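You operate a simulated robot arm through the tools that you are given. There is no shell and no other tool.

You are at the controls of a simulated robot arm. One attempt, no reset.

## Task
Torque the clamped block's bolt to the card's value, then free the block.
Fine: set the yellow wrench, run the bolt down by hand first, stop at the click, lay the wrench back; wind the vice open; block to the small mat. Set down upright: orange block.

It is judged by the outcome, as a careful person would: the job done as asked, and still so three seconds after it is handed in. It fails if anything else is knocked over, pushed out of place, dropped, spilled or broken.

## Robot
A 6-joint arm with a fingered hand, fixed in place. Base frame: the origin is at the foot of the arm, x ahead of it, y to its left, z up; the work surface is at about z = 850. Readings come in mm, rad, newtons and seconds.
With the tool pointing down near the work surface it reaches from about 340 to 740 mm from the base axis. Its first joint turns from -2.007 to 2.007 rad. Payload 4 kg.
The TCP is the grasp point between the finger pads, 26 mm short of the fingertips. In the tool frame z runs along the fingers and y along their closing line. Largest opening 132 mm; the body of the gripper starts 73 mm behind the TCP. The gripper is a hand of 4 fingers: y runs from the thumb to the fingers, the wrist lies at [0, 0, -239] in the tool frame, and closing takes about 1.5 s.
Orientation is that of the tool frame in the base frame, as a unit quaternion [x, y, z, w]. With the fingers straight down and closing along the base's y, the tool's x points along the base's -x, its y along +y and its z along -z.

## Interface
- The arm moves only by the tool jog_arm. Its argument "series" is one flat list of numbers, 7 for each row, row after row: the gripper command, from -1 (shut) to 1 (fully open), values between in proportion, then the shift along the base's x, y, z in mm, then the turn, a rotation vector about the base's x, y, z in rad. In form: [hand, dx, dy, dz, ax, ay, az, hand, dx, dy, dz, ax, ay, az, ...]. A call has 1 to 20 rows; each row is the pose to reach, as a shift and turn from the pose commanded when the call began. Each row takes 0.2 s and may step no farther than 50 mm and 0.15 rad from the row before; otherwise, or with a gripper value out of range, the whole call is refused. Where a pose cannot be reached the arm comes as near as it can. A force on the tool above 90 N (or 10 N above the force at the start of the call, whichever is more), or a blocked arm, ends the call early, and 0.2 s more pass. The fingers move at their own pace (about 153 mm/s each) and stop on an object; they squeeze with about 31 N. The grip force told is the motor's: it shows also when the fingers shut on nothing. Time passes only in rows, and 0.2 s behind the last, so rows that repeat a pose let the fingers close. The reply holds the time, the measured pose of the TCP, the force on the tool along the base axes, the opening and the grip force, in the units named above and with some noise, with the torque about the TCP (base axes, N m) and any sound that the robot's microphone picked up.
- Cameras (640 x 400 px; columns grow to the right, rows downward): "scene" is fixed at [39.5, 650, 1602]; the picture's right is [-0.61, -0.79, 0.00], its down [-0.59, 0.45, -0.67] and it looks along [0.53, -0.40, -0.75] (base axes); focal length 316 px, centre (320, 200). "wrist" rides on the gripper at [68, 2, -97] in the tool frame; the picture's right is [-0.02, 1.00, 0.00], its down [-0.82, -0.02, -0.58] and it looks along [-0.58, -0.01, 0.82] (tool axes); focal length 270 px, centre (320, 200). There is no depth. A picture from a camera that has moved, and an enlarged one, comes with that camera's place and axes in the base frame and with its lens. The place of the scene camera against the robot may be out by one fixed shift of up to 12 mm in any direction.
- get_image(camera): a new picture of that camera. The clock stands still meanwhile.
- lift_body(by): slides the trunk up (or, below 0, down) by that many mm; the arm rides with it, the base frame stays. It gives what a move gives, with no picture.
- set_grasp(shape): the hand has 4 fingers and takes this shape, open, in about a second: jaw (thumb against the fingers, like two jaws); tri (thumb and two fingers); tip (a fingertip pinch); poke (one finger out to press); point (the index stretched); flat (the hand flat); cup (the hand cupped); fist (a fist). The gripper value then closes the fingers along that shape, each until it touches; the sizes above hold for jaw. It gives what a move gives, with no picture.
- zoom(camera, box): a new picture of the part [left, top, right, bottom] of that camera's present view, enlarged. The clock stands still meanwhile.
- finish_job(): hands the job in; it is judged then, once.

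Nothing tells you positions but the pictures and the camera data. Unless the task says otherwise, let go and move clear before handing in.

The tools are called after "Call:" as a command line: name --argument value ..., lists and objects as JSON in quotes. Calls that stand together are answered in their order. jog_arm: Moves the arm, as the interface text tells. Its arguments: {"type":"object","properties":{"series":{"type":"array","items":{"type":"number"}}},"required":["series"]} The other tools are called the same way: lift_body (by) slides the trunk up or down; set_grasp (shape) gives the hand a shape; get_image (camera) takes a picture; zoom (camera, box) takes an enlarged picture of a part of a camera's view; finish_job () hands the job in.

At the start:

```text
t: 0.0
position: [417.9, 314.8, 1165.9]
orientation: [0.0, 1.0, 0.0, -0.001]
contact_force: [0.4, -0.4, -0.3]
moment: [-0.04, 0.0, 0.0]
finger_gap: 131.8
finger_force: 0.1
shape: jaw
trunk travel left (down, up): [-925.0, 65.0]
```

scene: 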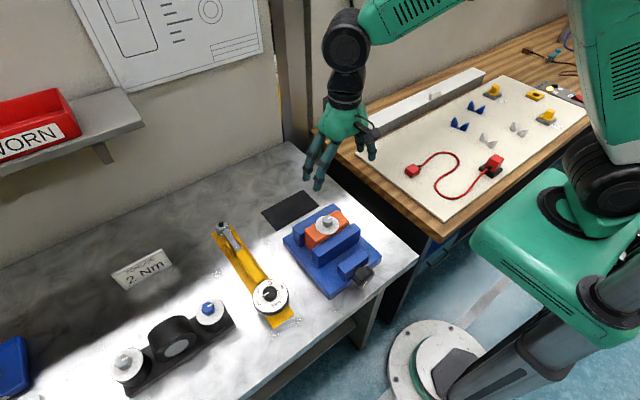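
wrist: 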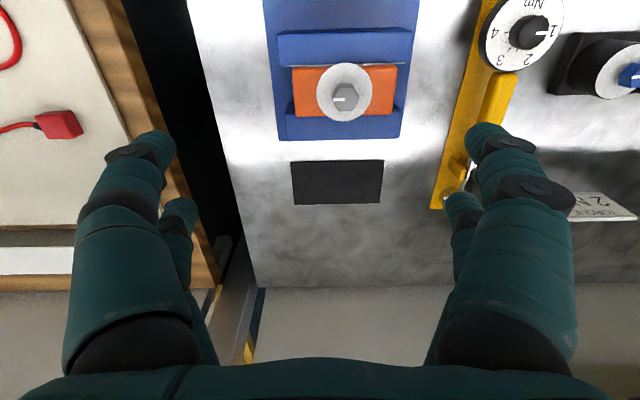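

The scene shows a bench with a blue vice holding an orange block with a bolt, a yellow torque wrench with a dial (1–4 Nm), a card saying 2 Nm, and a small dark mat. I'll look closer at each before moving.

Call:
zoom --camera "scene" --box '[260, 180, 400, 310]'

Call:
zoom --camera "scene" --box '[190, 210, 310, 340]'

Call:
zoom --camera "scene" --box '[90, 230, 240, 400]'

Call:
zoom --camera "wrist" --box '[250, 0, 430, 220]'

Call:
zoom --camera "wrist" --box '[420, 0, 640, 220]'

```text
3.08 times, centred on (330, 245) of scene
camera zoom: at [39.5, 650.0, 1602.0], right [-0.61, -0.79, 0.0], down [-0.59, 0.45, -0.67], along [0.53, -0.4, -0.75], focal length 971 px, centre (289, 62)
```

zoom: 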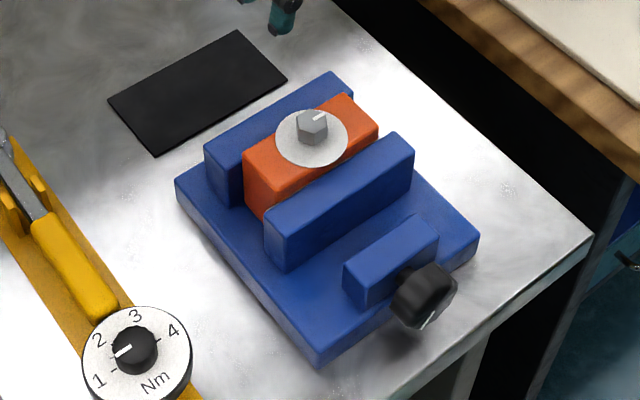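

```text
3.08 times, centred on (250, 275) of scene
camera zoom: at [39.5, 650.0, 1602.0], right [-0.61, -0.79, 0.0], down [-0.59, 0.45, -0.67], along [0.53, -0.4, -0.75], focal length 971 px, centre (535, -31)
```

zoom: 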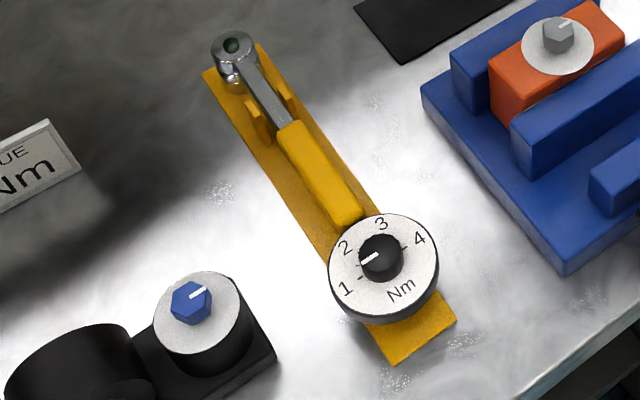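

```text
2.35 times, centred on (165, 315) of scene
camera zoom: at [39.5, 650.0, 1602.0], right [-0.61, -0.79, 0.0], down [-0.59, 0.45, -0.67], along [0.53, -0.4, -0.75], focal length 743 px, centre (685, -71)
```

zoom: 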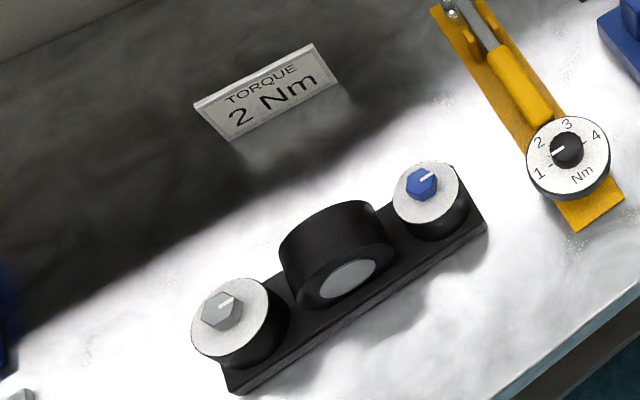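

```text
1.82 times, centred on (340, 110) of wrist
camera zoom: at [349.3, 316.3, 1261.5], right [0.02, 1.0, 0.0], down [0.82, -0.02, 0.58], along [0.58, -0.01, -0.82], focal length 491 px, centre (284, 364)
```

zoom: 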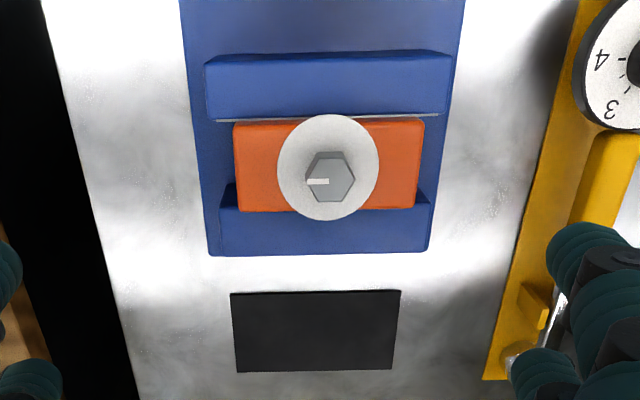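

```text
1.82 times, centred on (530, 110) of wrist
camera zoom: at [349.3, 316.3, 1261.5], right [0.02, 1.0, 0.0], down [0.82, -0.02, 0.58], along [0.58, -0.01, -0.82], focal length 491 px, centre (-62, 364)
```

zoom: 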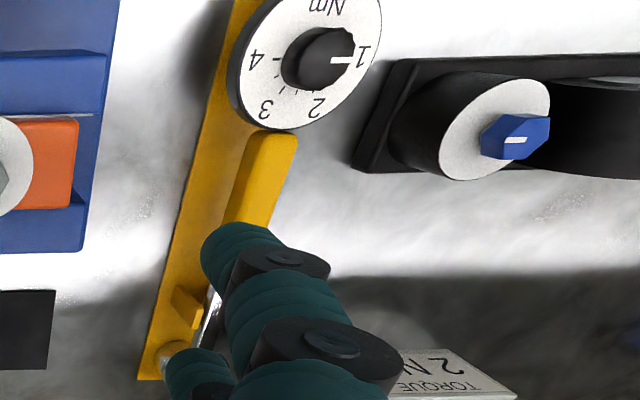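

The vice's jaws run along y with its black screw knob on the robot side (about x 270, y 340). The bolt is near (425, 340, 965) and the wrench lies along x at y≈548, dial near x 375 and socket near x 630. I'll move the wrist camera over the wrench for a closer look.

Call:
jog_arm --series '[1, 0, 45, 0, 0, 0, 0, 1, 0, 90, 0, 0, 0, 0, 1, 0, 135, 0, 0, 0, 0, 1, 0, 180, 0, 0, 0, 0, 1, 0, 225, 0, 0, 0, 0, 1, 0, 235, 0, 0, 0, 0]'

```text
t: 1.4
position: [416.8, 548.6, 1164.9]
orientation: [0.001, 1.0, 0.0, 0.0]
contact_force: [-0.1, 0.0, -0.4]
moment: [-0.03, 0.01, -0.04]
finger_gap: 131.7
finger_force: 0.2
shape: jaw
trunk travel left (down, up): [-925.0, 65.0]
```

Call:
get_image --camera "wrist"

Call:
zoom --camera "wrist" --box '[230, 0, 410, 112]'

Call:
zoom --camera "wrist" --box '[230, 100, 410, 212]'

```text
taken
camera wrist: at [348.4, 550.8, 1260.9], right [0.02, 1.0, 0.0], down [0.82, -0.02, 0.58], along [0.58, -0.01, -0.82], focal length 270 px, centre (320, 200)
```

wrist: 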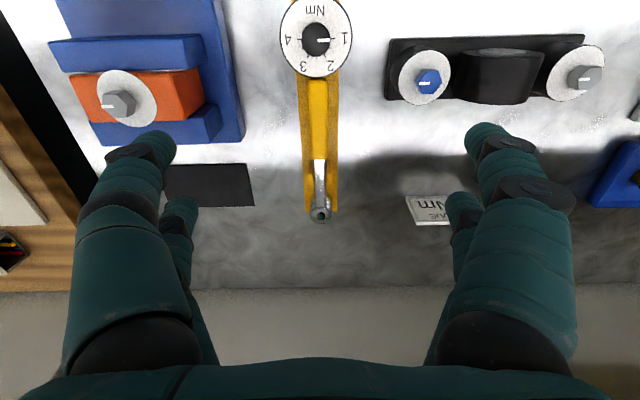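

```text
3.56 times, centred on (320, 56) of wrist
camera zoom: at [348.4, 550.8, 1260.9], right [0.02, 1.0, 0.0], down [0.82, -0.02, 0.58], along [0.58, -0.01, -0.82], focal length 961 px, centre (320, 712)
```

zoom: 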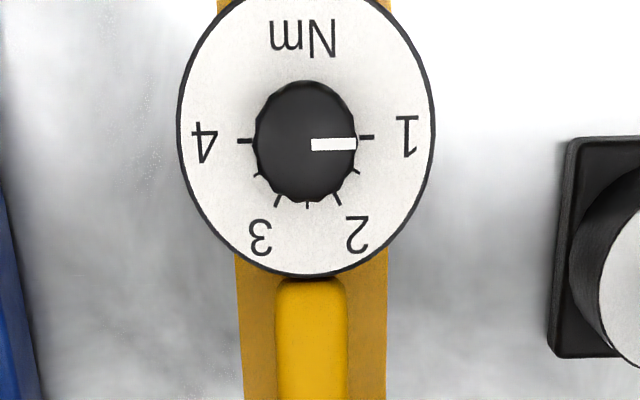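

```text
3.56 times, centred on (320, 156) of wrist
camera zoom: at [348.4, 550.8, 1260.9], right [0.02, 1.0, 0.0], down [0.82, -0.02, 0.58], along [0.58, -0.01, -0.82], focal length 961 px, centre (320, 356)
```

zoom: 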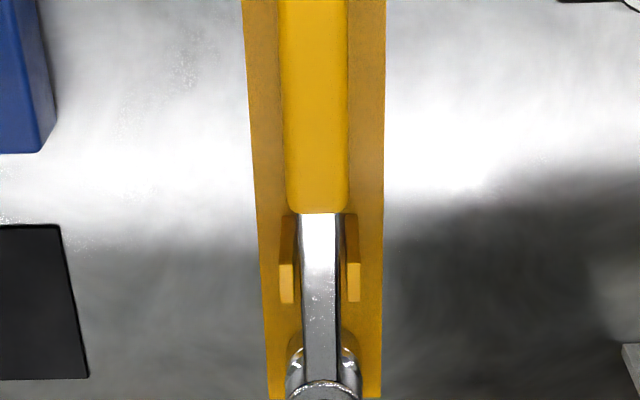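

The dial reads 1; 2 lies 60° clockwise (seen from above). I'll go down above the dial knob for a closer measurement of its height.

Call:
jog_arm --series '[1, -10, 0, -40, 0, 0, 0, 1, -20, -1, -80, 0, 0, 0, 1, -30, -1, -120, 0, 0, 0, 1, -41, -2, -155, 0, 0, 0]'

Call:
get_image --camera "wrist"

Call:
get_image --camera "scene"

```text
t: 2.4
position: [375.8, 547.3, 1008.8]
orientation: [-0.001, 1.0, 0.001, -0.001]
contact_force: [0.2, 0.7, -0.9]
moment: [-0.02, 0.01, 0.03]
finger_gap: 131.9
finger_force: 0.0
shape: jaw
trunk travel left (down, up): [-925.0, 65.0]
```

```text
taken
camera wrist: at [306.8, 549.9, 1105.7], right [0.02, 1.0, 0.0], down [0.82, -0.02, 0.58], along [0.58, -0.01, -0.82], focal length 270 px, centre (320, 200)
```

wrist: 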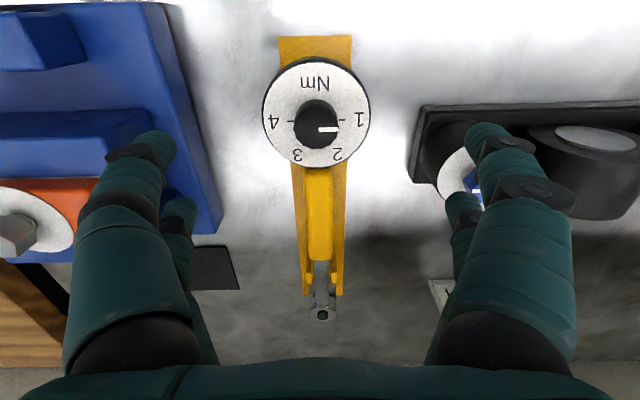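

```text
taken
```

scene: 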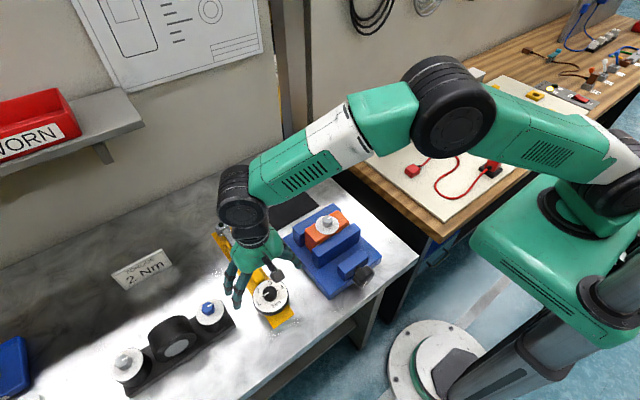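

Call:
zoom --camera "wrist" --box '[240, 30, 400, 130]'

Call:
zoom --camera "wrist" --box '[240, 150, 400, 340]'

```text
4.00 times, centred on (320, 80) of wrist
camera zoom: at [306.8, 549.9, 1105.7], right [0.02, 1.0, 0.0], down [0.82, -0.02, 0.58], along [0.58, -0.01, -0.82], focal length 1081 px, centre (320, 680)
```

zoom: 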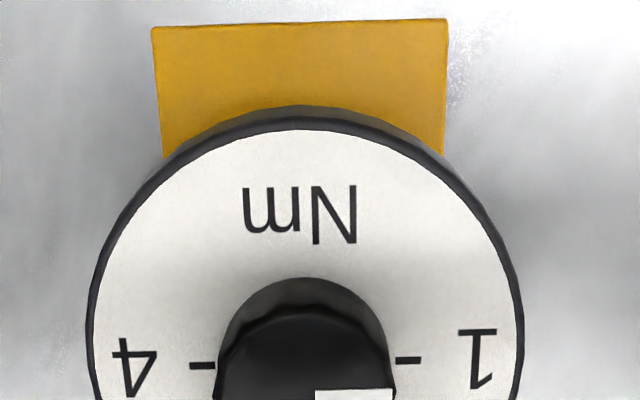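

```text
2.11 times, centred on (320, 245) of wrist
camera zoom: at [306.8, 549.9, 1105.7], right [0.02, 1.0, 0.0], down [0.82, -0.02, 0.58], along [0.58, -0.01, -0.82], focal length 569 px, centre (320, 105)
```

zoom: 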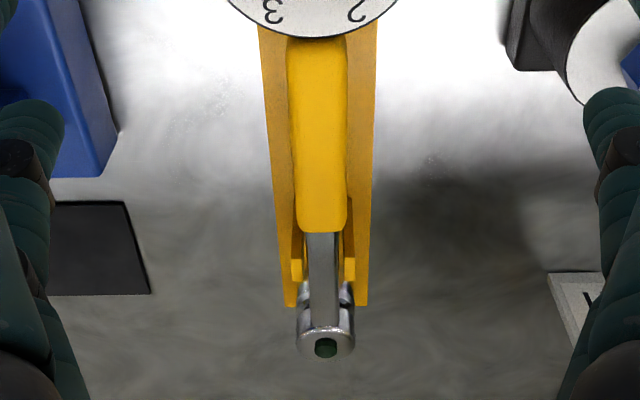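

Call:
zoom --camera "wrist" --box '[256, 84, 384, 164]'

Call:
zoom --camera "scene" --box '[210, 215, 310, 335]'

```text
5.00 times, centred on (320, 124) of wrist
camera zoom: at [306.8, 549.9, 1105.7], right [0.02, 1.0, 0.0], down [0.82, -0.02, 0.58], along [0.58, -0.01, -0.82], focal length 1351 px, centre (320, 580)
```

zoom: 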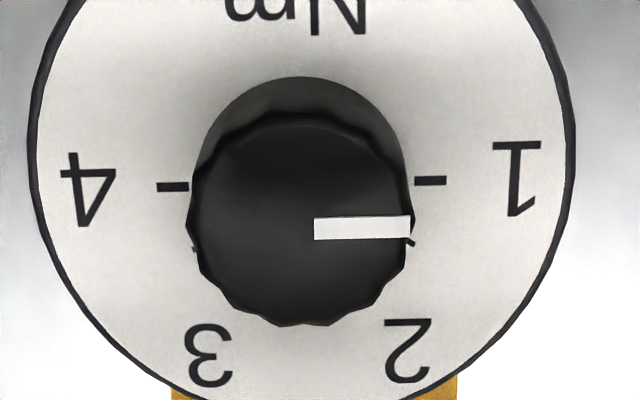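

```text
3.33 times, centred on (260, 275) of scene
camera zoom: at [39.5, 650.0, 1602.0], right [-0.61, -0.79, 0.0], down [-0.59, 0.45, -0.67], along [0.53, -0.4, -0.75], focal length 1052 px, centre (520, -50)
```

zoom: 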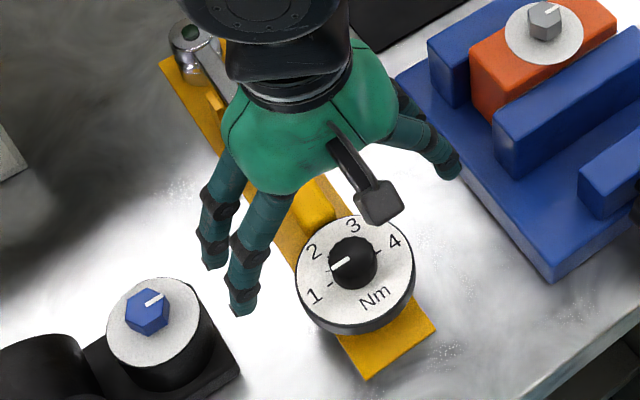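

The dial knob is about 31 mm wide, centred at (375.3, 546.5) with its top near z 921 and the dial face near 905. I'll pre-turn the hand by +0.52 rad, partly close it and descend over the knob.

Call:
jog_arm --series '[0.2, 0, 0, 0, 0, 0, 0.13, 0.2, 0, 0, 0, 0, 0, 0.26, 0.2, 0, 0, -10, 0, 0, 0.39, 0.2, -0.5, -0.8, -20, 0, 0, 0.52, 0.2, -0.5, -0.8, -50, 0, 0, 0.52, 0.2, -0.5, -0.8, -60, 0, 0, 0.52, 0.2, -0.5, -0.8, -66, 0, 0, 0.52, 0.2, -0.5, -0.8, -66, 0, 0, 0.52]'

Call:
get_image --camera "wrist"

Call:
zoom --camera "scene" --box '[210, 215, 310, 335]'

```text
t: 4.2
position: [377.7, 547.0, 944.8]
orientation: [-0.256, 0.967, 0.0, 0.0]
contact_force: [-0.6, -0.5, -0.9]
moment: [-0.03, -0.01, -0.02]
finger_gap: 79.8
finger_force: 0.0
shape: jaw
trunk travel left (down, up): [-925.0, 65.0]
```

```text
taken
camera wrist: at [316.4, 514.4, 1041.0], right [-0.48, 0.88, 0.0], down [0.72, 0.39, 0.58], along [0.51, 0.27, -0.82], focal length 270 px, centre (320, 200)
```

wrist: 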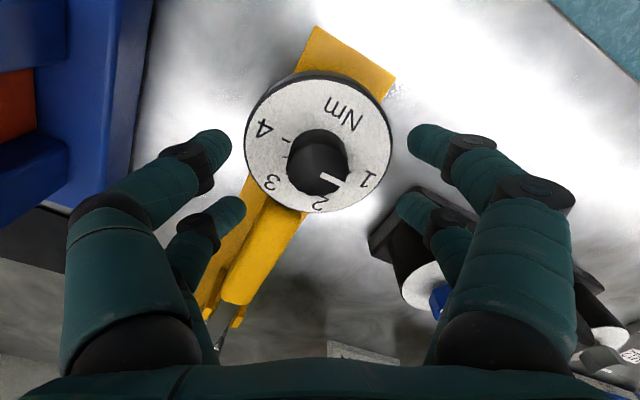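

```text
3.33 times, centred on (260, 275) of scene
camera zoom: at [39.5, 650.0, 1602.0], right [-0.61, -0.79, 0.0], down [-0.59, 0.45, -0.67], along [0.53, -0.4, -0.75], focal length 1052 px, centre (520, -50)
```

zoom: 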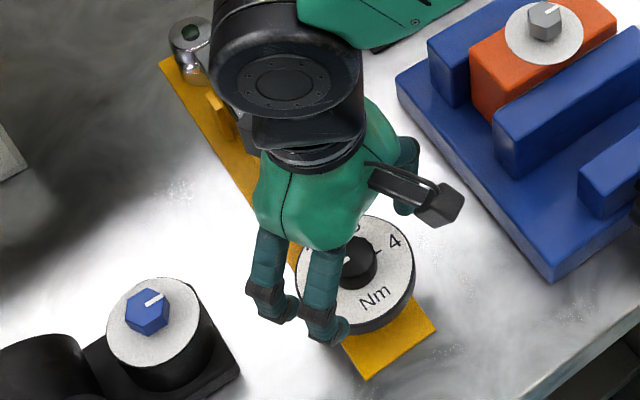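

Fingers straddle the knob with two on each side. I'll nudge by (-2.5, -1.5), go down 10 mm and close on the knob.

Call:
jog_arm --series '[0.2, -2.5, -1.5, 0, 0, 0, 0, 0.2, -2.5, -1.5, -6, 0, 0, 0, 0.2, -2.5, -1.5, -9, 0, 0, 0, 0.2, -2.5, -1.5, -9, 0, 0, 0]'

Call:
get_image --camera "wrist"

Call:
zoom --camera "scene" --box '[210, 215, 310, 335]'

```text
t: 5.2
position: [374.5, 543.8, 936.5]
orientation: [-0.258, 0.966, 0.001, -0.001]
contact_force: [0.0, -0.9, -0.1]
moment: [0.02, -0.01, 0.02]
finger_gap: 79.7
finger_force: 0.1
shape: jaw
trunk travel left (down, up): [-925.0, 65.0]
```

```text
taken
camera wrist: at [313.4, 512.7, 1031.5], right [-0.48, 0.88, 0.0], down [0.72, 0.39, 0.58], along [0.51, 0.27, -0.82], focal length 270 px, centre (320, 200)
```

wrist: 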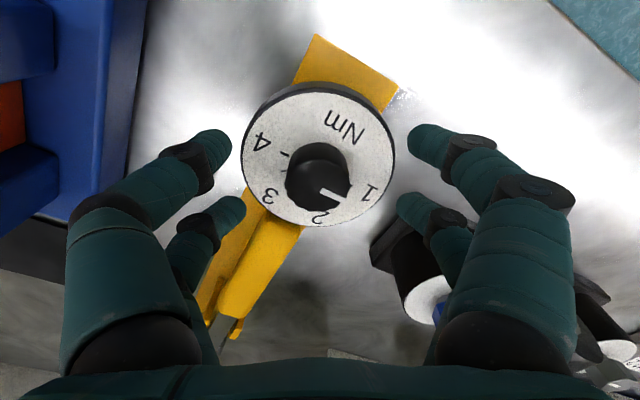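

```text
3.33 times, centred on (260, 275) of scene
camera zoom: at [39.5, 650.0, 1602.0], right [-0.61, -0.79, 0.0], down [-0.59, 0.45, -0.67], along [0.53, -0.4, -0.75], focal length 1052 px, centre (520, -50)
```

zoom: 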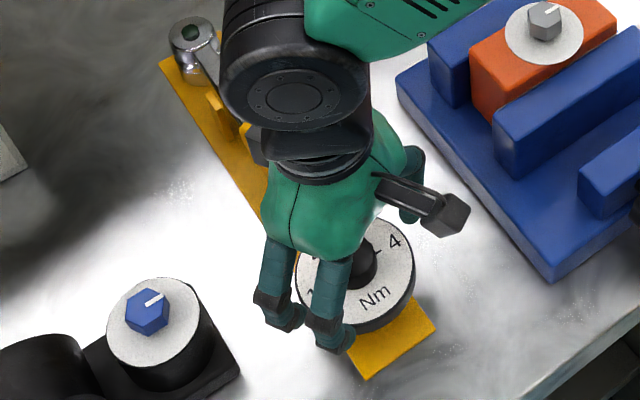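

Call:
jog_arm --series '[-0.35, 0, 0, 0, 0, 0, 0, -0.35, 0, 0, 0, 0, 0, 0]'

Call:
get_image --camera "wrist"

```text
t: 5.8
position: [374.2, 544.4, 935.7]
orientation: [-0.258, 0.966, 0.0, 0.0]
contact_force: [-0.8, 0.3, -0.3]
moment: [0.02, 0.03, 0.03]
finger_gap: 43.4
finger_force: 0.1
shape: jaw
trunk travel left (down, up): [-925.0, 65.0]
```

```text
taken
camera wrist: at [313.3, 512.7, 1031.6], right [-0.48, 0.88, 0.0], down [0.72, 0.39, 0.58], along [0.51, 0.27, -0.82], focal length 270 px, centre (320, 200)
```

wrist: 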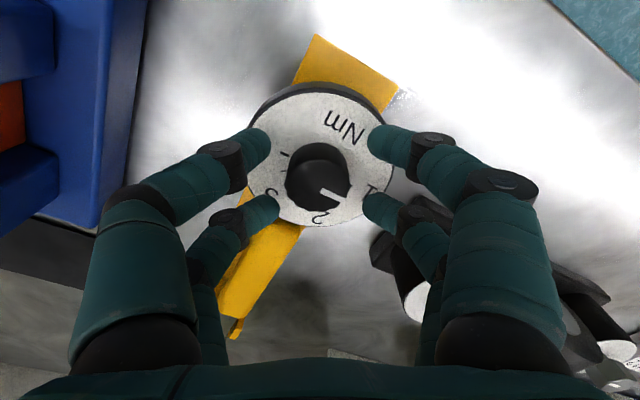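

Call:
jog_arm --series '[-0.6, 0, 0, 0, 0, 0, 0, -0.8, 0, 0, 0, 0, 0, 0, -1, 0, 0, 0, 0, 0, 0, -1, 0, 0, 0, 0, 0, 0, -1, 0, 0, 0, 0, 0, 0]'

Call:
get_image --camera "wrist"

```text
t: 7.0
position: [374.2, 544.6, 935.3]
orientation: [-0.257, 0.966, 0.0, -0.001]
contact_force: [0.9, -0.3, -0.3]
moment: [0.02, 0.0, -0.01]
finger_gap: 1.9
finger_force: 31.3
shape: jaw
trunk travel left (down, up): [-925.0, 65.0]
```

```text
taken
camera wrist: at [313.4, 512.8, 1031.2], right [-0.48, 0.88, 0.0], down [0.72, 0.39, 0.58], along [0.51, 0.27, -0.82], focal length 270 px, centre (320, 200)
```

wrist: 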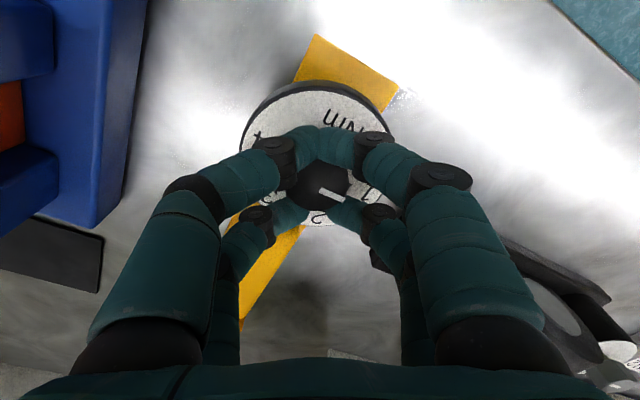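

In jaw shape the knob sits between the two finger pairs without being gripped. I'll open, raise, and look at the "tip" shape instead.

Call:
jog_arm --series '[0.2, 0, 0, 0, 0, 0, 0, 0.2, 0, 0, 0, 0, 0, 0, 0.2, 0, 0, 0, 0, 0, 0, 0.2, 0, 0, 30, 0, 0, 0, 0.2, 0, 0, 70, 0, 0, 0, 0.2, 0, 0, 100, 0, 0, 0]'

Call:
set_grasp --shape "tip"

Call:
get_image --camera "wrist"

Call:
zoom --camera "scene" --box '[200, 170, 320, 320]'

```text
t: 8.4
position: [374.3, 544.9, 1036.6]
orientation: [-0.258, 0.966, 0.0, 0.0]
contact_force: [-0.2, -0.2, -0.4]
moment: [0.0, -0.01, -0.01]
finger_gap: 78.9
finger_force: 0.1
shape: jaw
trunk travel left (down, up): [-925.0, 65.0]
```

```text
t: 9.3
position: [375.3, 545.6, 1036.0]
orientation: [-0.257, 0.966, 0.0, -0.001]
contact_force: [0.8, -0.1, 0.1]
moment: [-0.01, 0.0, -0.02]
finger_gap: 131.8
finger_force: 0.1
shape: tip
trunk travel left (down, up): [-925.0, 65.0]
```

```text
taken
camera wrist: at [313.6, 512.7, 1131.8], right [-0.48, 0.88, 0.0], down [0.72, 0.39, 0.58], along [0.51, 0.27, -0.82], focal length 270 px, centre (320, 200)
```

wrist: 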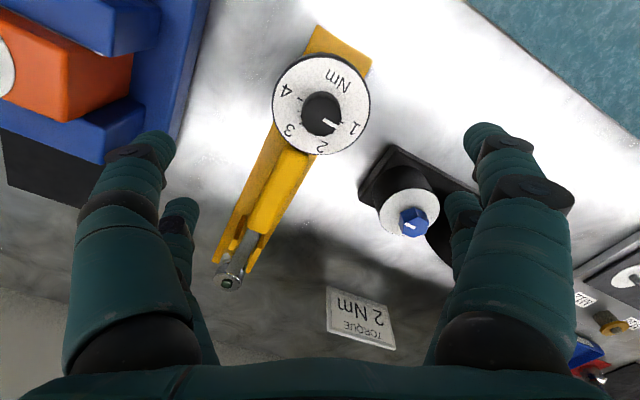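

```text
2.67 times, centred on (260, 245) of scene
camera zoom: at [39.5, 650.0, 1602.0], right [-0.61, -0.79, 0.0], down [-0.59, 0.45, -0.67], along [0.53, -0.4, -0.75], focal length 842 px, centre (480, 80)
```

zoom: 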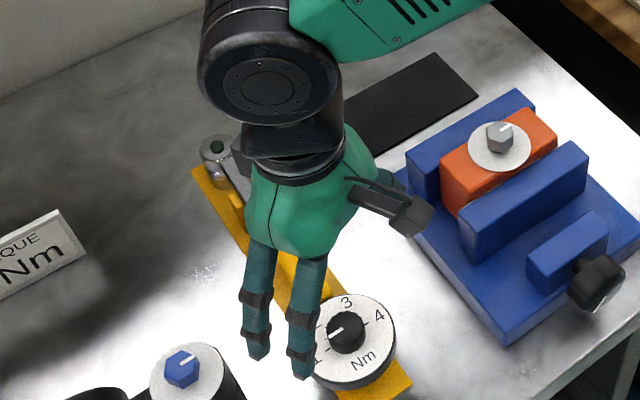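

Call:
jog_arm --series '[-0.6, 0, 0, 0, 0, 0, 0, -0.6, 0, 0, 0, 0, 0, 0, -0.6, 0, 0, 0, 0, 0, 0]'

Call:
get_image --camera "wrist"

Call:
jog_arm --series '[-1, 0, 0, 0, 0, 0, 0, -1, 0, 0, 0, 0, 0, 0, -1, 0, 0, 0, 0, 0, 0]'

Call:
get_image --camera "wrist"

Call:
zoom --camera "scene" --box '[200, 170, 320, 320]'

```text
t: 10.1
position: [373.5, 544.6, 1034.8]
orientation: [-0.257, 0.966, 0.0, -0.001]
contact_force: [-0.5, -0.2, 0.4]
moment: [-0.03, 0.0, 0.0]
finger_gap: 26.8
finger_force: 0.0
shape: tip
trunk travel left (down, up): [-925.0, 65.0]
```

```text
taken
camera wrist: at [313.6, 512.6, 1132.0], right [-0.48, 0.88, 0.0], down [0.72, 0.39, 0.58], along [0.51, 0.27, -0.82], focal length 270 px, centre (320, 200)
```

wrist: 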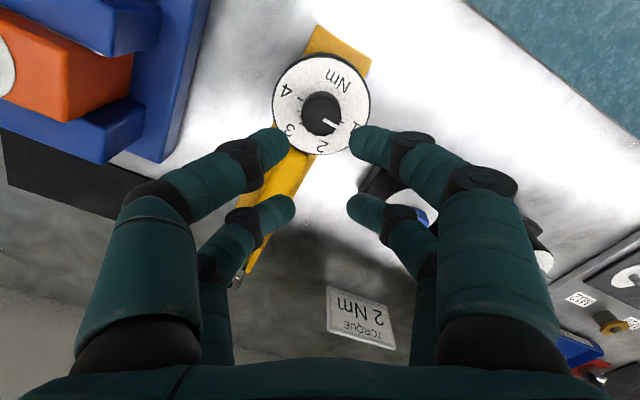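

```text
t: 10.9
position: [374.1, 545.0, 1036.4]
orientation: [-0.257, 0.966, 0.0, 0.0]
contact_force: [0.4, 0.5, -0.4]
moment: [0.01, 0.02, 0.03]
finger_gap: 0.1
finger_force: 31.1
shape: tip
trunk travel left (down, up): [-925.0, 65.0]
```

```text
taken
camera wrist: at [313.6, 512.6, 1132.0], right [-0.48, 0.88, 0.0], down [0.72, 0.39, 0.58], along [0.51, 0.27, -0.82], focal length 270 px, centre (320, 200)
```

wrist: 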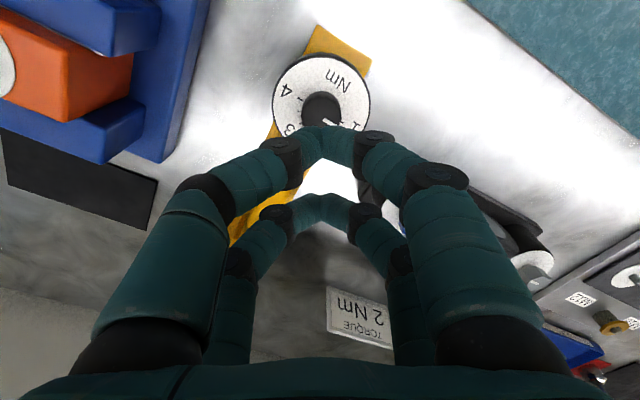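

```text
2.67 times, centred on (260, 245) of scene
camera zoom: at [39.5, 650.0, 1602.0], right [-0.61, -0.79, 0.0], down [-0.59, 0.45, -0.67], along [0.53, -0.4, -0.75], focal length 842 px, centre (480, 80)
```

zoom: 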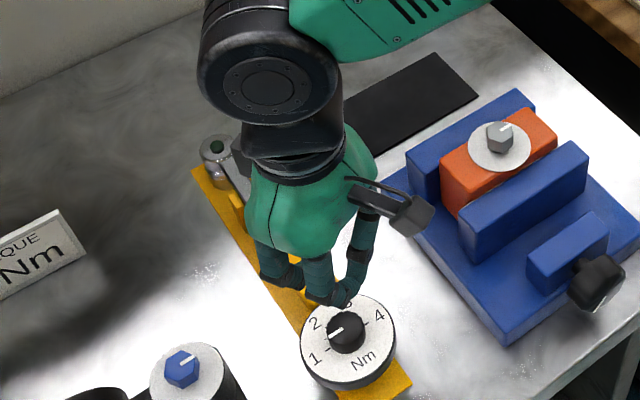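

Call:
set_grasp --shape "tri"

Call:
jog_arm --series '[-0.6, 0, 0, 0, 0, 0, 0, -0.6, 0, 0, 0, 0, 0, 0, -0.6, 0, 0, 0, 0, 0, 0, -0.6, 0, 0, 0, 0, 0, 0]'

Call:
get_image --camera "wrist"

Call:
zoom --camera "scene" --box '[200, 170, 320, 320]'

```text
t: 11.8
position: [373.2, 543.9, 1036.1]
orientation: [-0.257, 0.967, 0.0, 0.0]
contact_force: [-0.5, -1.3, -0.6]
moment: [0.0, -0.02, 0.02]
finger_gap: 131.9
finger_force: 0.0
shape: tri
trunk travel left (down, up): [-925.0, 65.0]
```

```text
t: 12.8
position: [373.6, 543.9, 1035.5]
orientation: [-0.256, 0.967, -0.001, 0.0]
contact_force: [-0.7, -0.8, -0.4]
moment: [0.02, -0.03, 0.0]
finger_gap: 26.8
finger_force: 0.0
shape: tri
trunk travel left (down, up): [-925.0, 65.0]
```

```text
taken
camera wrist: at [313.6, 512.6, 1132.0], right [-0.48, 0.88, 0.0], down [0.72, 0.39, 0.58], along [0.51, 0.27, -0.82], focal length 270 px, centre (320, 200)
```

wrist: 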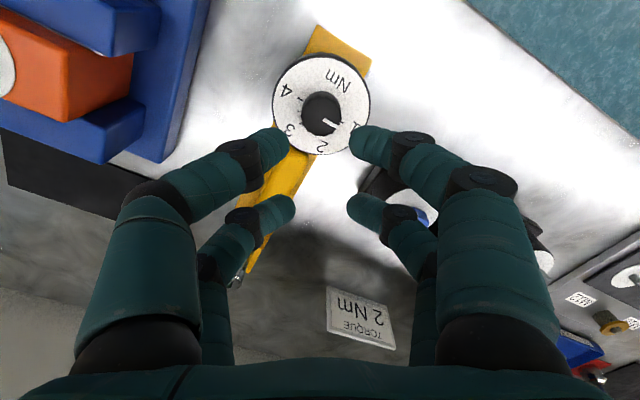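

```text
2.67 times, centred on (260, 245) of scene
camera zoom: at [39.5, 650.0, 1602.0], right [-0.61, -0.79, 0.0], down [-0.59, 0.45, -0.67], along [0.53, -0.4, -0.75], focal length 842 px, centre (480, 80)
```

zoom: 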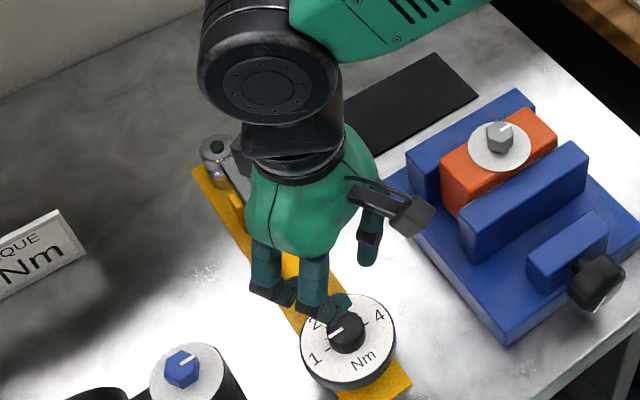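

The shapes all show two finger pairs at about ±19 mm in tool x. So I'll shift the hand to pinch the knob with the far pair alone, and turn about the knob's axis.

Call:
set_grasp --shape "tip"

Call:
jog_arm --series '[-0.1, -8, -4.5, 0, 0, 0, 0, -0.1, -16.2, -9.2, 0, 0, 0, 0, -0.1, -16.2, -9.2, -40, 0, 0, 0, -0.1, -16.2, -9.2, -75, 0, 0, 0, -0.1, -16.2, -9.2, -95, 0, 0, 0, -0.1, -16.2, -9.2, -101, 0, 0, 0, -0.1, -16.2, -9.2, -101, 0, 0, 0]'

Call:
get_image --camera "wrist"

```text
t: 13.7
position: [372.2, 545.6, 1036.3]
orientation: [-0.258, 0.966, 0.0, 0.0]
contact_force: [-0.6, 0.5, -0.5]
moment: [0.0, -0.01, 0.0]
finger_gap: 132.0
finger_force: 0.2
shape: tip
trunk travel left (down, up): [-925.0, 65.0]
```

```text
t: 15.3
position: [359.5, 535.0, 934.9]
orientation: [-0.257, 0.966, 0.0, 0.0]
contact_force: [-0.4, -0.2, 0.4]
moment: [0.01, 0.0, 0.02]
finger_gap: 59.8
finger_force: 0.1
shape: tip
trunk travel left (down, up): [-925.0, 65.0]
```

```text
taken
camera wrist: at [298.2, 503.2, 1030.0], right [-0.48, 0.88, 0.0], down [0.72, 0.39, 0.58], along [0.51, 0.27, -0.82], focal length 270 px, centre (320, 200)
```

wrist: 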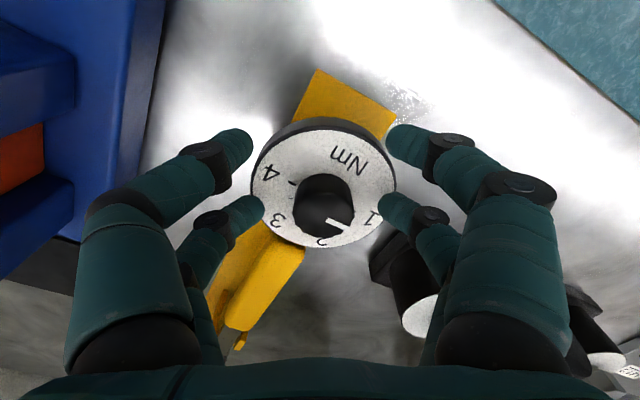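

Call:
jog_arm --series '[-0.5, 0, 0, 0, 0, 0, 0, -0.7, 0, 0, 0, 0, 0, 0, -1, 0, 0, 0, 0, 0, 0, -1, 0, 0, 0, 0, 0, 0, -1, 0, 0, 0, 0, 0, 0]'

Call:
get_image --camera "wrist"

```text
t: 16.5
position: [359.1, 535.2, 933.2]
orientation: [-0.258, 0.966, 0.0, 0.0]
contact_force: [-0.9, 0.6, -2.3]
moment: [-0.02, 0.07, 0.03]
finger_gap: 0.1
finger_force: 31.0
shape: tip
trunk travel left (down, up): [-925.0, 65.0]
```

```text
taken
camera wrist: at [298.2, 503.2, 1029.9], right [-0.48, 0.88, 0.0], down [0.72, 0.39, 0.58], along [0.51, 0.27, -0.82], focal length 270 px, centre (320, 200)
```

wrist: 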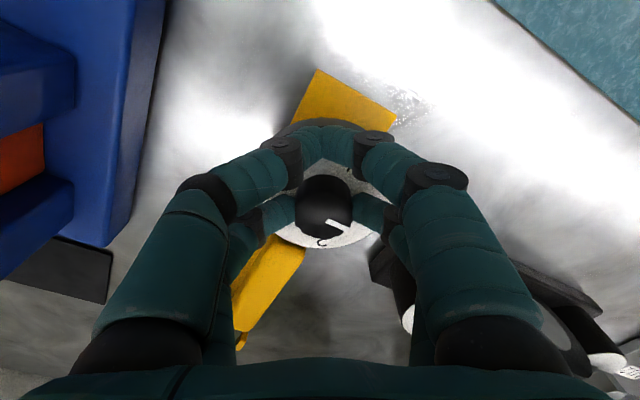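

The far pair grips the knob. Now I'll turn it about its own axis clockwise by 1.04 rad.

Call:
jog_arm --series '[-1, -1.08, 2.22, 0, 0, 0, -0.13, -1, -1.87, 4.56, 0, 0, 0, -0.26, -1, -2.35, 6.98, 0, 0, 0, -0.39, -1, -2.51, 9.44, 0, 0, 0, -0.52, -1, -2.35, 11.9, 0, 0, 0, -0.65, -1, -1.87, 14.33, 0, 0, 0, -0.78, -1, -1.08, 16.67, 0, 0, 0, -0.91, -1, 0, 18.88, 0, 0, 0, -1.04, -1, 0, 18.88, 0, 0, 0, -1.04]'

Call:
get_image --camera "wrist"

Call:
zoom --camera "scene" --box '[210, 225, 310, 335]'

```text
t: 18.5
position: [357.8, 554.8, 934.0]
orientation: [0.257, 0.966, 0.0, 0.0]
contact_force: [-0.7, 0.6, -2.3]
moment: [-0.02, 0.05, 0.0]
finger_gap: 0.0
finger_force: 30.5
shape: tip
trunk travel left (down, up): [-925.0, 65.0]
```

```text
taken
camera wrist: at [299.1, 590.9, 1030.4], right [0.52, 0.85, 0.0], down [0.7, -0.42, 0.58], along [0.49, -0.3, -0.82], focal length 270 px, centre (320, 200)
```

wrist: 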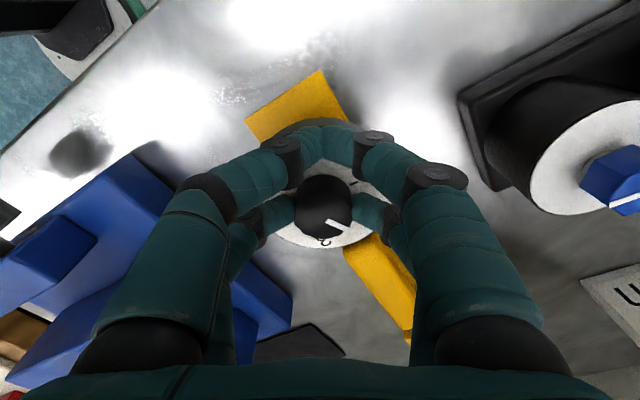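

```text
3.64 times, centred on (260, 280) of scene
camera zoom: at [39.5, 650.0, 1602.0], right [-0.61, -0.79, 0.0], down [-0.59, 0.45, -0.67], along [0.53, -0.4, -0.75], focal length 1148 px, centre (538, -91)
```

zoom: 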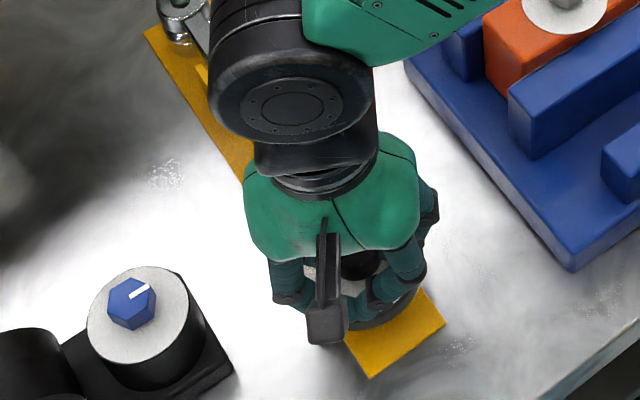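

The knob followed the hand. I'll release, lift, and check the dial.

Call:
jog_arm --series '[-0.5, 0, 0, 0, 0, 0, 0, -0.1, 0, 0, 0, 0, 0, 0, -0.1, 0, 0, 0, 0, 0, 0, -0.1, 0, 0, 40, 0, 0, 0, 0.3, 0, 0, 90, 0, 0, 0.1, 0.3, 0, 0, 110, 0, 0, 0.24, 0.3, 0, 0, 120, 0, 0, 0.38, 0.3, 0, 0, 120, 0, 0, 0.52, 0.3, 0, 0, 120, 0, 0, 0.52]'

Call:
get_image --camera "wrist"

Call:
zoom --camera "wrist" --box '[240, 30, 400, 130]'

Call:
zoom --camera "scene" --box '[210, 225, 310, 335]'

```text
t: 20.5
position: [358.3, 555.4, 1053.4]
orientation: [0.0, 1.0, 0.0, 0.0]
contact_force: [0.0, -0.2, 0.3]
moment: [0.01, 0.0, 0.0]
finger_gap: 85.4
finger_force: 0.1
shape: tip
trunk travel left (down, up): [-925.0, 65.0]
```

```text
taken
camera wrist: at [289.2, 556.9, 1150.5], right [0.02, 1.0, 0.0], down [0.82, -0.02, 0.58], along [0.58, -0.01, -0.82], focal length 270 px, centre (320, 200)
```

wrist: 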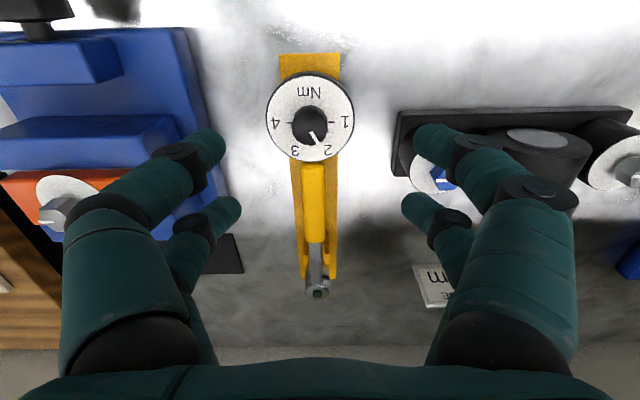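

```text
4.00 times, centred on (320, 80) of wrist
camera zoom: at [289.2, 556.9, 1150.5], right [0.02, 1.0, 0.0], down [0.82, -0.02, 0.58], along [0.58, -0.01, -0.82], focal length 1081 px, centre (320, 680)
```

zoom: 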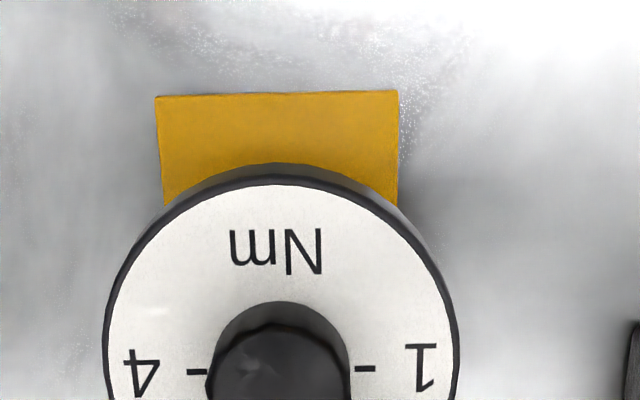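

```text
3.64 times, centred on (260, 280) of scene
camera zoom: at [39.5, 650.0, 1602.0], right [-0.61, -0.79, 0.0], down [-0.59, 0.45, -0.67], along [0.53, -0.4, -0.75], focal length 1148 px, centre (538, -91)
```

zoom: 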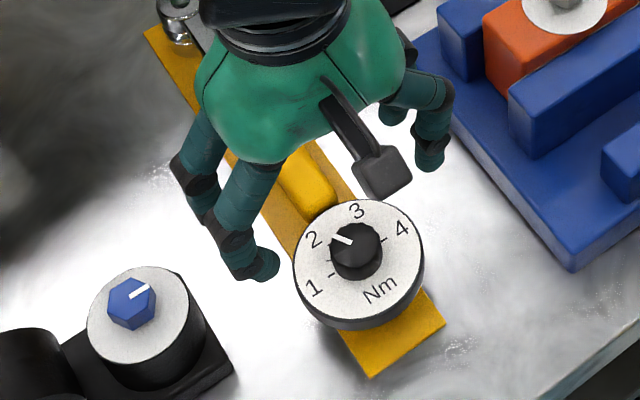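

Call:
zoom --camera "wrist" --box '[260, 95, 356, 155]'

Call:
zoom --camera "wrist" --box '[260, 150, 370, 310]'

```text
6.67 times, centred on (308, 125) of wrist
camera zoom: at [289.2, 556.9, 1150.5], right [0.02, 1.0, 0.0], down [0.82, -0.02, 0.58], along [0.58, -0.01, -0.82], focal length 1802 px, centre (400, 700)
```

zoom: 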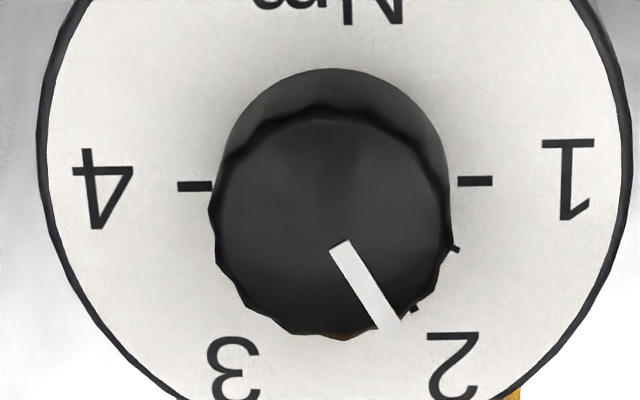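

```text
2.50 times, centred on (315, 230) of wrist
camera zoom: at [289.2, 556.9, 1150.5], right [0.02, 1.0, 0.0], down [0.82, -0.02, 0.58], along [0.58, -0.01, -0.82], focal length 676 px, centre (332, 125)
```

zoom: 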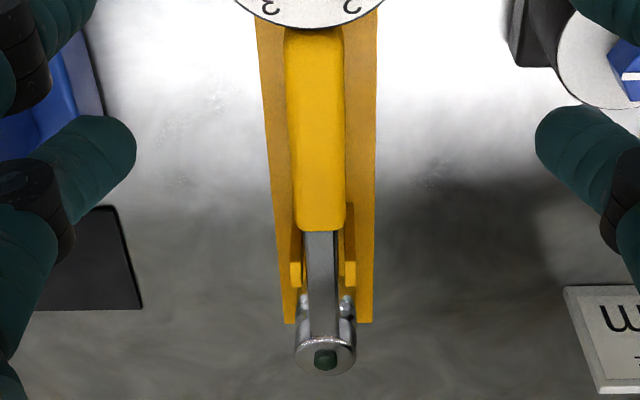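

The dial reads 2. Next is the bolt: I'll move over the vice to measure the hex head.

Call:
jog_arm --series '[0.3, 8, -43, 10, 0, 0, 0, 0.3, 16, -86, 20, 0, 0, 0, 0.3, 24, -129, 20, 0, 0, 0, 0.3, 32, -172, 20, 0, 0, 0, 0.3, 40, -215, 20, 0, 0, 0, 0.3, 40, -215, 20, 0, 0, 0]'

Call:
get_image --camera "wrist"

```text
t: 21.9
position: [396.6, 342.0, 1075.8]
orientation: [0.0, 1.0, 0.0, 0.0]
contact_force: [0.0, 0.6, 0.1]
moment: [-0.02, 0.0, 0.02]
finger_gap: 85.5
finger_force: 0.0
shape: tip
trunk travel left (down, up): [-925.0, 65.0]
```

```text
taken
camera wrist: at [327.3, 343.2, 1172.1], right [0.02, 1.0, 0.0], down [0.82, -0.02, 0.58], along [0.58, -0.01, -0.82], focal length 270 px, centre (320, 200)
```

wrist: 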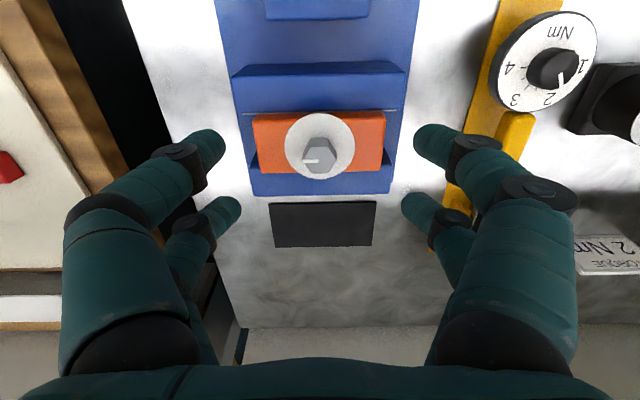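

Call:
zoom --camera "wrist" --box '[240, 100, 400, 200]'

Call:
zoom --camera "scene" --box '[290, 200, 360, 250]'

Call:
zoom --camera "scene" --box '[270, 190, 390, 310]'

```text
4.00 times, centred on (320, 150) of wrist
camera zoom: at [327.3, 343.2, 1172.1], right [0.02, 1.0, 0.0], down [0.82, -0.02, 0.58], along [0.58, -0.01, -0.82], focal length 1081 px, centre (320, 400)
```

zoom: 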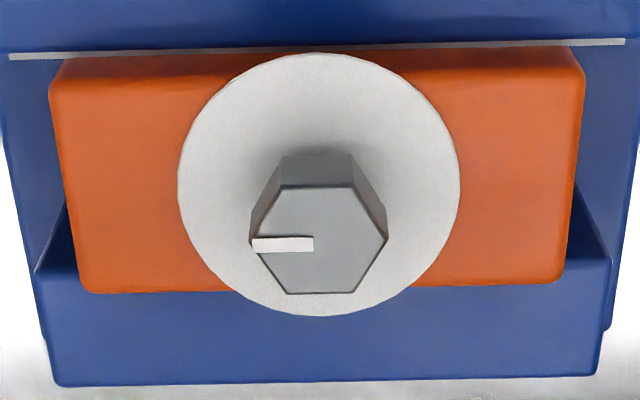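

```text
8.00 times, centred on (325, 225) of scene
camera zoom: at [39.5, 650.0, 1602.0], right [-0.61, -0.79, 0.0], down [-0.59, 0.45, -0.67], along [0.53, -0.4, -0.75], focal length 2526 px, centre (280, 0)
```

zoom: 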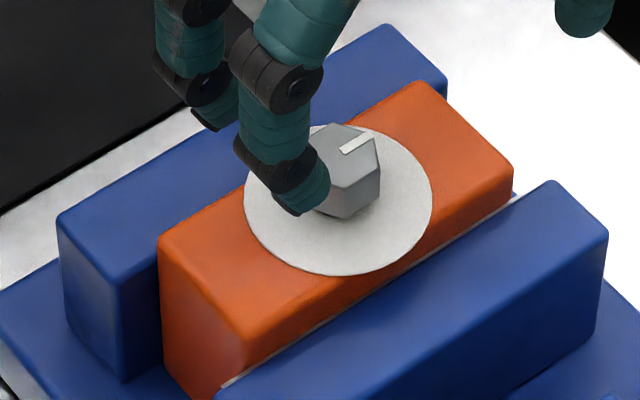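

```text
3.33 times, centred on (330, 250) of scene
camera zoom: at [39.5, 650.0, 1602.0], right [-0.61, -0.79, 0.0], down [-0.59, 0.45, -0.67], along [0.53, -0.4, -0.75], focal length 1052 px, centre (287, 33)
```

zoom: 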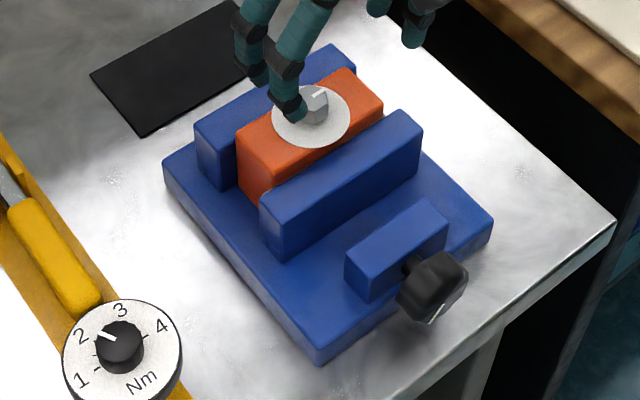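

Call:
jog_arm --series '[0.3, 25, 0, 10, 0, 0, 0, 0.3, 50, 0, 20, 0, 0, 0, 0.3, 75, 0, 30, 0, 0, 0, 0.3, 75, 0, 30, 0, 0, 0]'

Call:
zoom --camera "wrist" --box '[240, 0, 400, 100]'

Call:
zoom --camera "scene" --box '[290, 200, 360, 250]'

```text
t: 22.9
position: [473.8, 340.5, 1106.6]
orientation: [0.0, 1.0, 0.001, 0.0]
contact_force: [0.3, 0.0, -0.3]
moment: [-0.01, 0.02, 0.02]
finger_gap: 85.4
finger_force: 0.0
shape: tip
trunk travel left (down, up): [-925.0, 65.0]
```

```text
4.00 times, centred on (320, 50) of wrist
camera zoom: at [404.4, 342.2, 1202.2], right [0.02, 1.0, 0.0], down [0.82, -0.02, 0.58], along [0.58, -0.01, -0.82], focal length 1081 px, centre (320, 800)
```

zoom: 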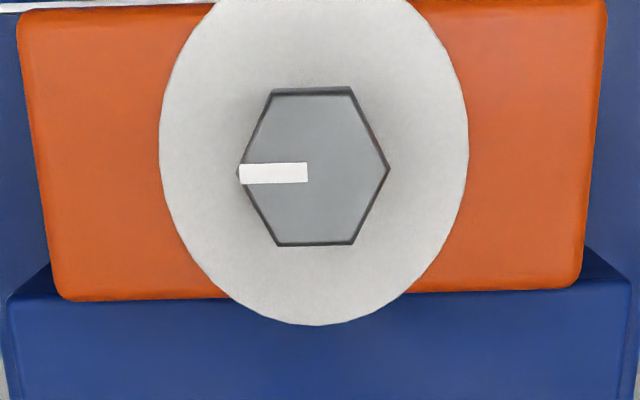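

```text
8.00 times, centred on (325, 225) of scene
camera zoom: at [39.5, 650.0, 1602.0], right [-0.61, -0.79, 0.0], down [-0.59, 0.45, -0.67], along [0.53, -0.4, -0.75], focal length 2526 px, centre (280, 0)
```

zoom: 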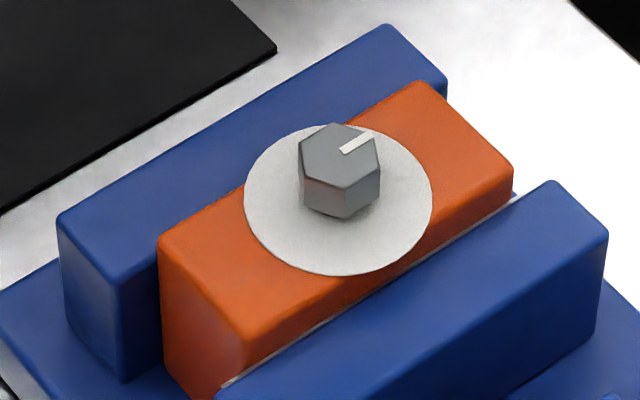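

The hex head is about 23 mm across flats, centred near (423.3, 341.4) with its top at z≈982 and the washer at ≈966. I'll turn the hand +90° so the far finger pair closes on two flats, and descend over it.

Call:
jog_arm --series '[0, -5, -2, 0, 0, 0, 0.1428, 0, -10, -4, 0, 0, 0, 0.2856, 0, -15, -6, -5, 0, 0, 0.4284, 0, -20, -8, -10, 0, 0, 0.5712, 0, -25, -10, -15, 0, 0, 0.714, 0, -30, -12, -20, 0, 0, 0.8568, 0, -35, -14, -25, 0, 0, 0.9996, 0, -40, -15, -30, 0, 0, 1.1424, 0, -45, -16, -35, 0, 0, 1.2852, 0, -49, -17, -40, 0, 0, 1.428, 0, -49.1, -17.9, -45, 0, 0, 1.5708, 0, -49.1, -17.9, -45, 0, 0, 1.5708]'

Call:
get_image --camera "wrist"

Call:
zoom --camera "scene" --box '[270, 170, 390, 270]'

```text
t: 25.5
position: [423.6, 321.9, 1059.3]
orientation: [0.708, -0.707, 0.0, 0.0]
contact_force: [-1.1, -0.3, 0.4]
moment: [-0.03, 0.02, -0.01]
finger_gap: 66.5
finger_force: 0.0
shape: tip
trunk travel left (down, up): [-925.0, 65.0]
```

```text
taken
camera wrist: at [421.3, 253.4, 1154.8], right [-1.0, 0.02, 0.0], down [0.02, 0.82, 0.58], along [0.01, 0.58, -0.82], focal length 270 px, centre (320, 200)
```

wrist: 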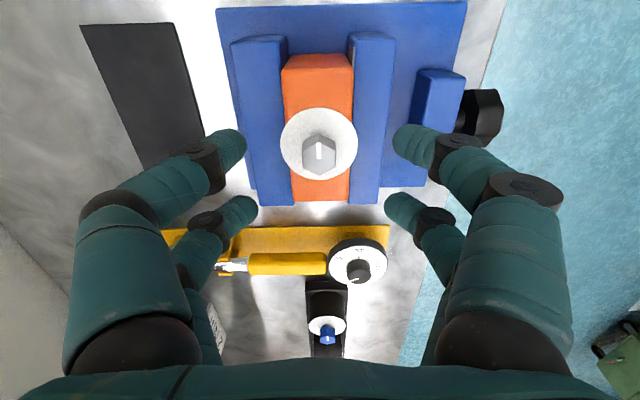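

```text
4.00 times, centred on (330, 220) of scene
camera zoom: at [39.5, 650.0, 1602.0], right [-0.61, -0.79, 0.0], down [-0.59, 0.45, -0.67], along [0.53, -0.4, -0.75], focal length 1263 px, centre (280, 120)
```

zoom: 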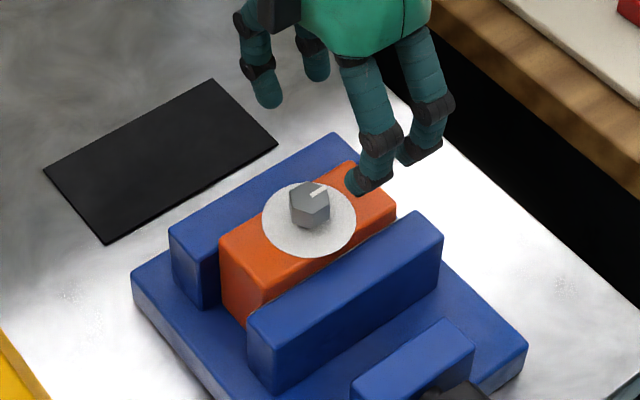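

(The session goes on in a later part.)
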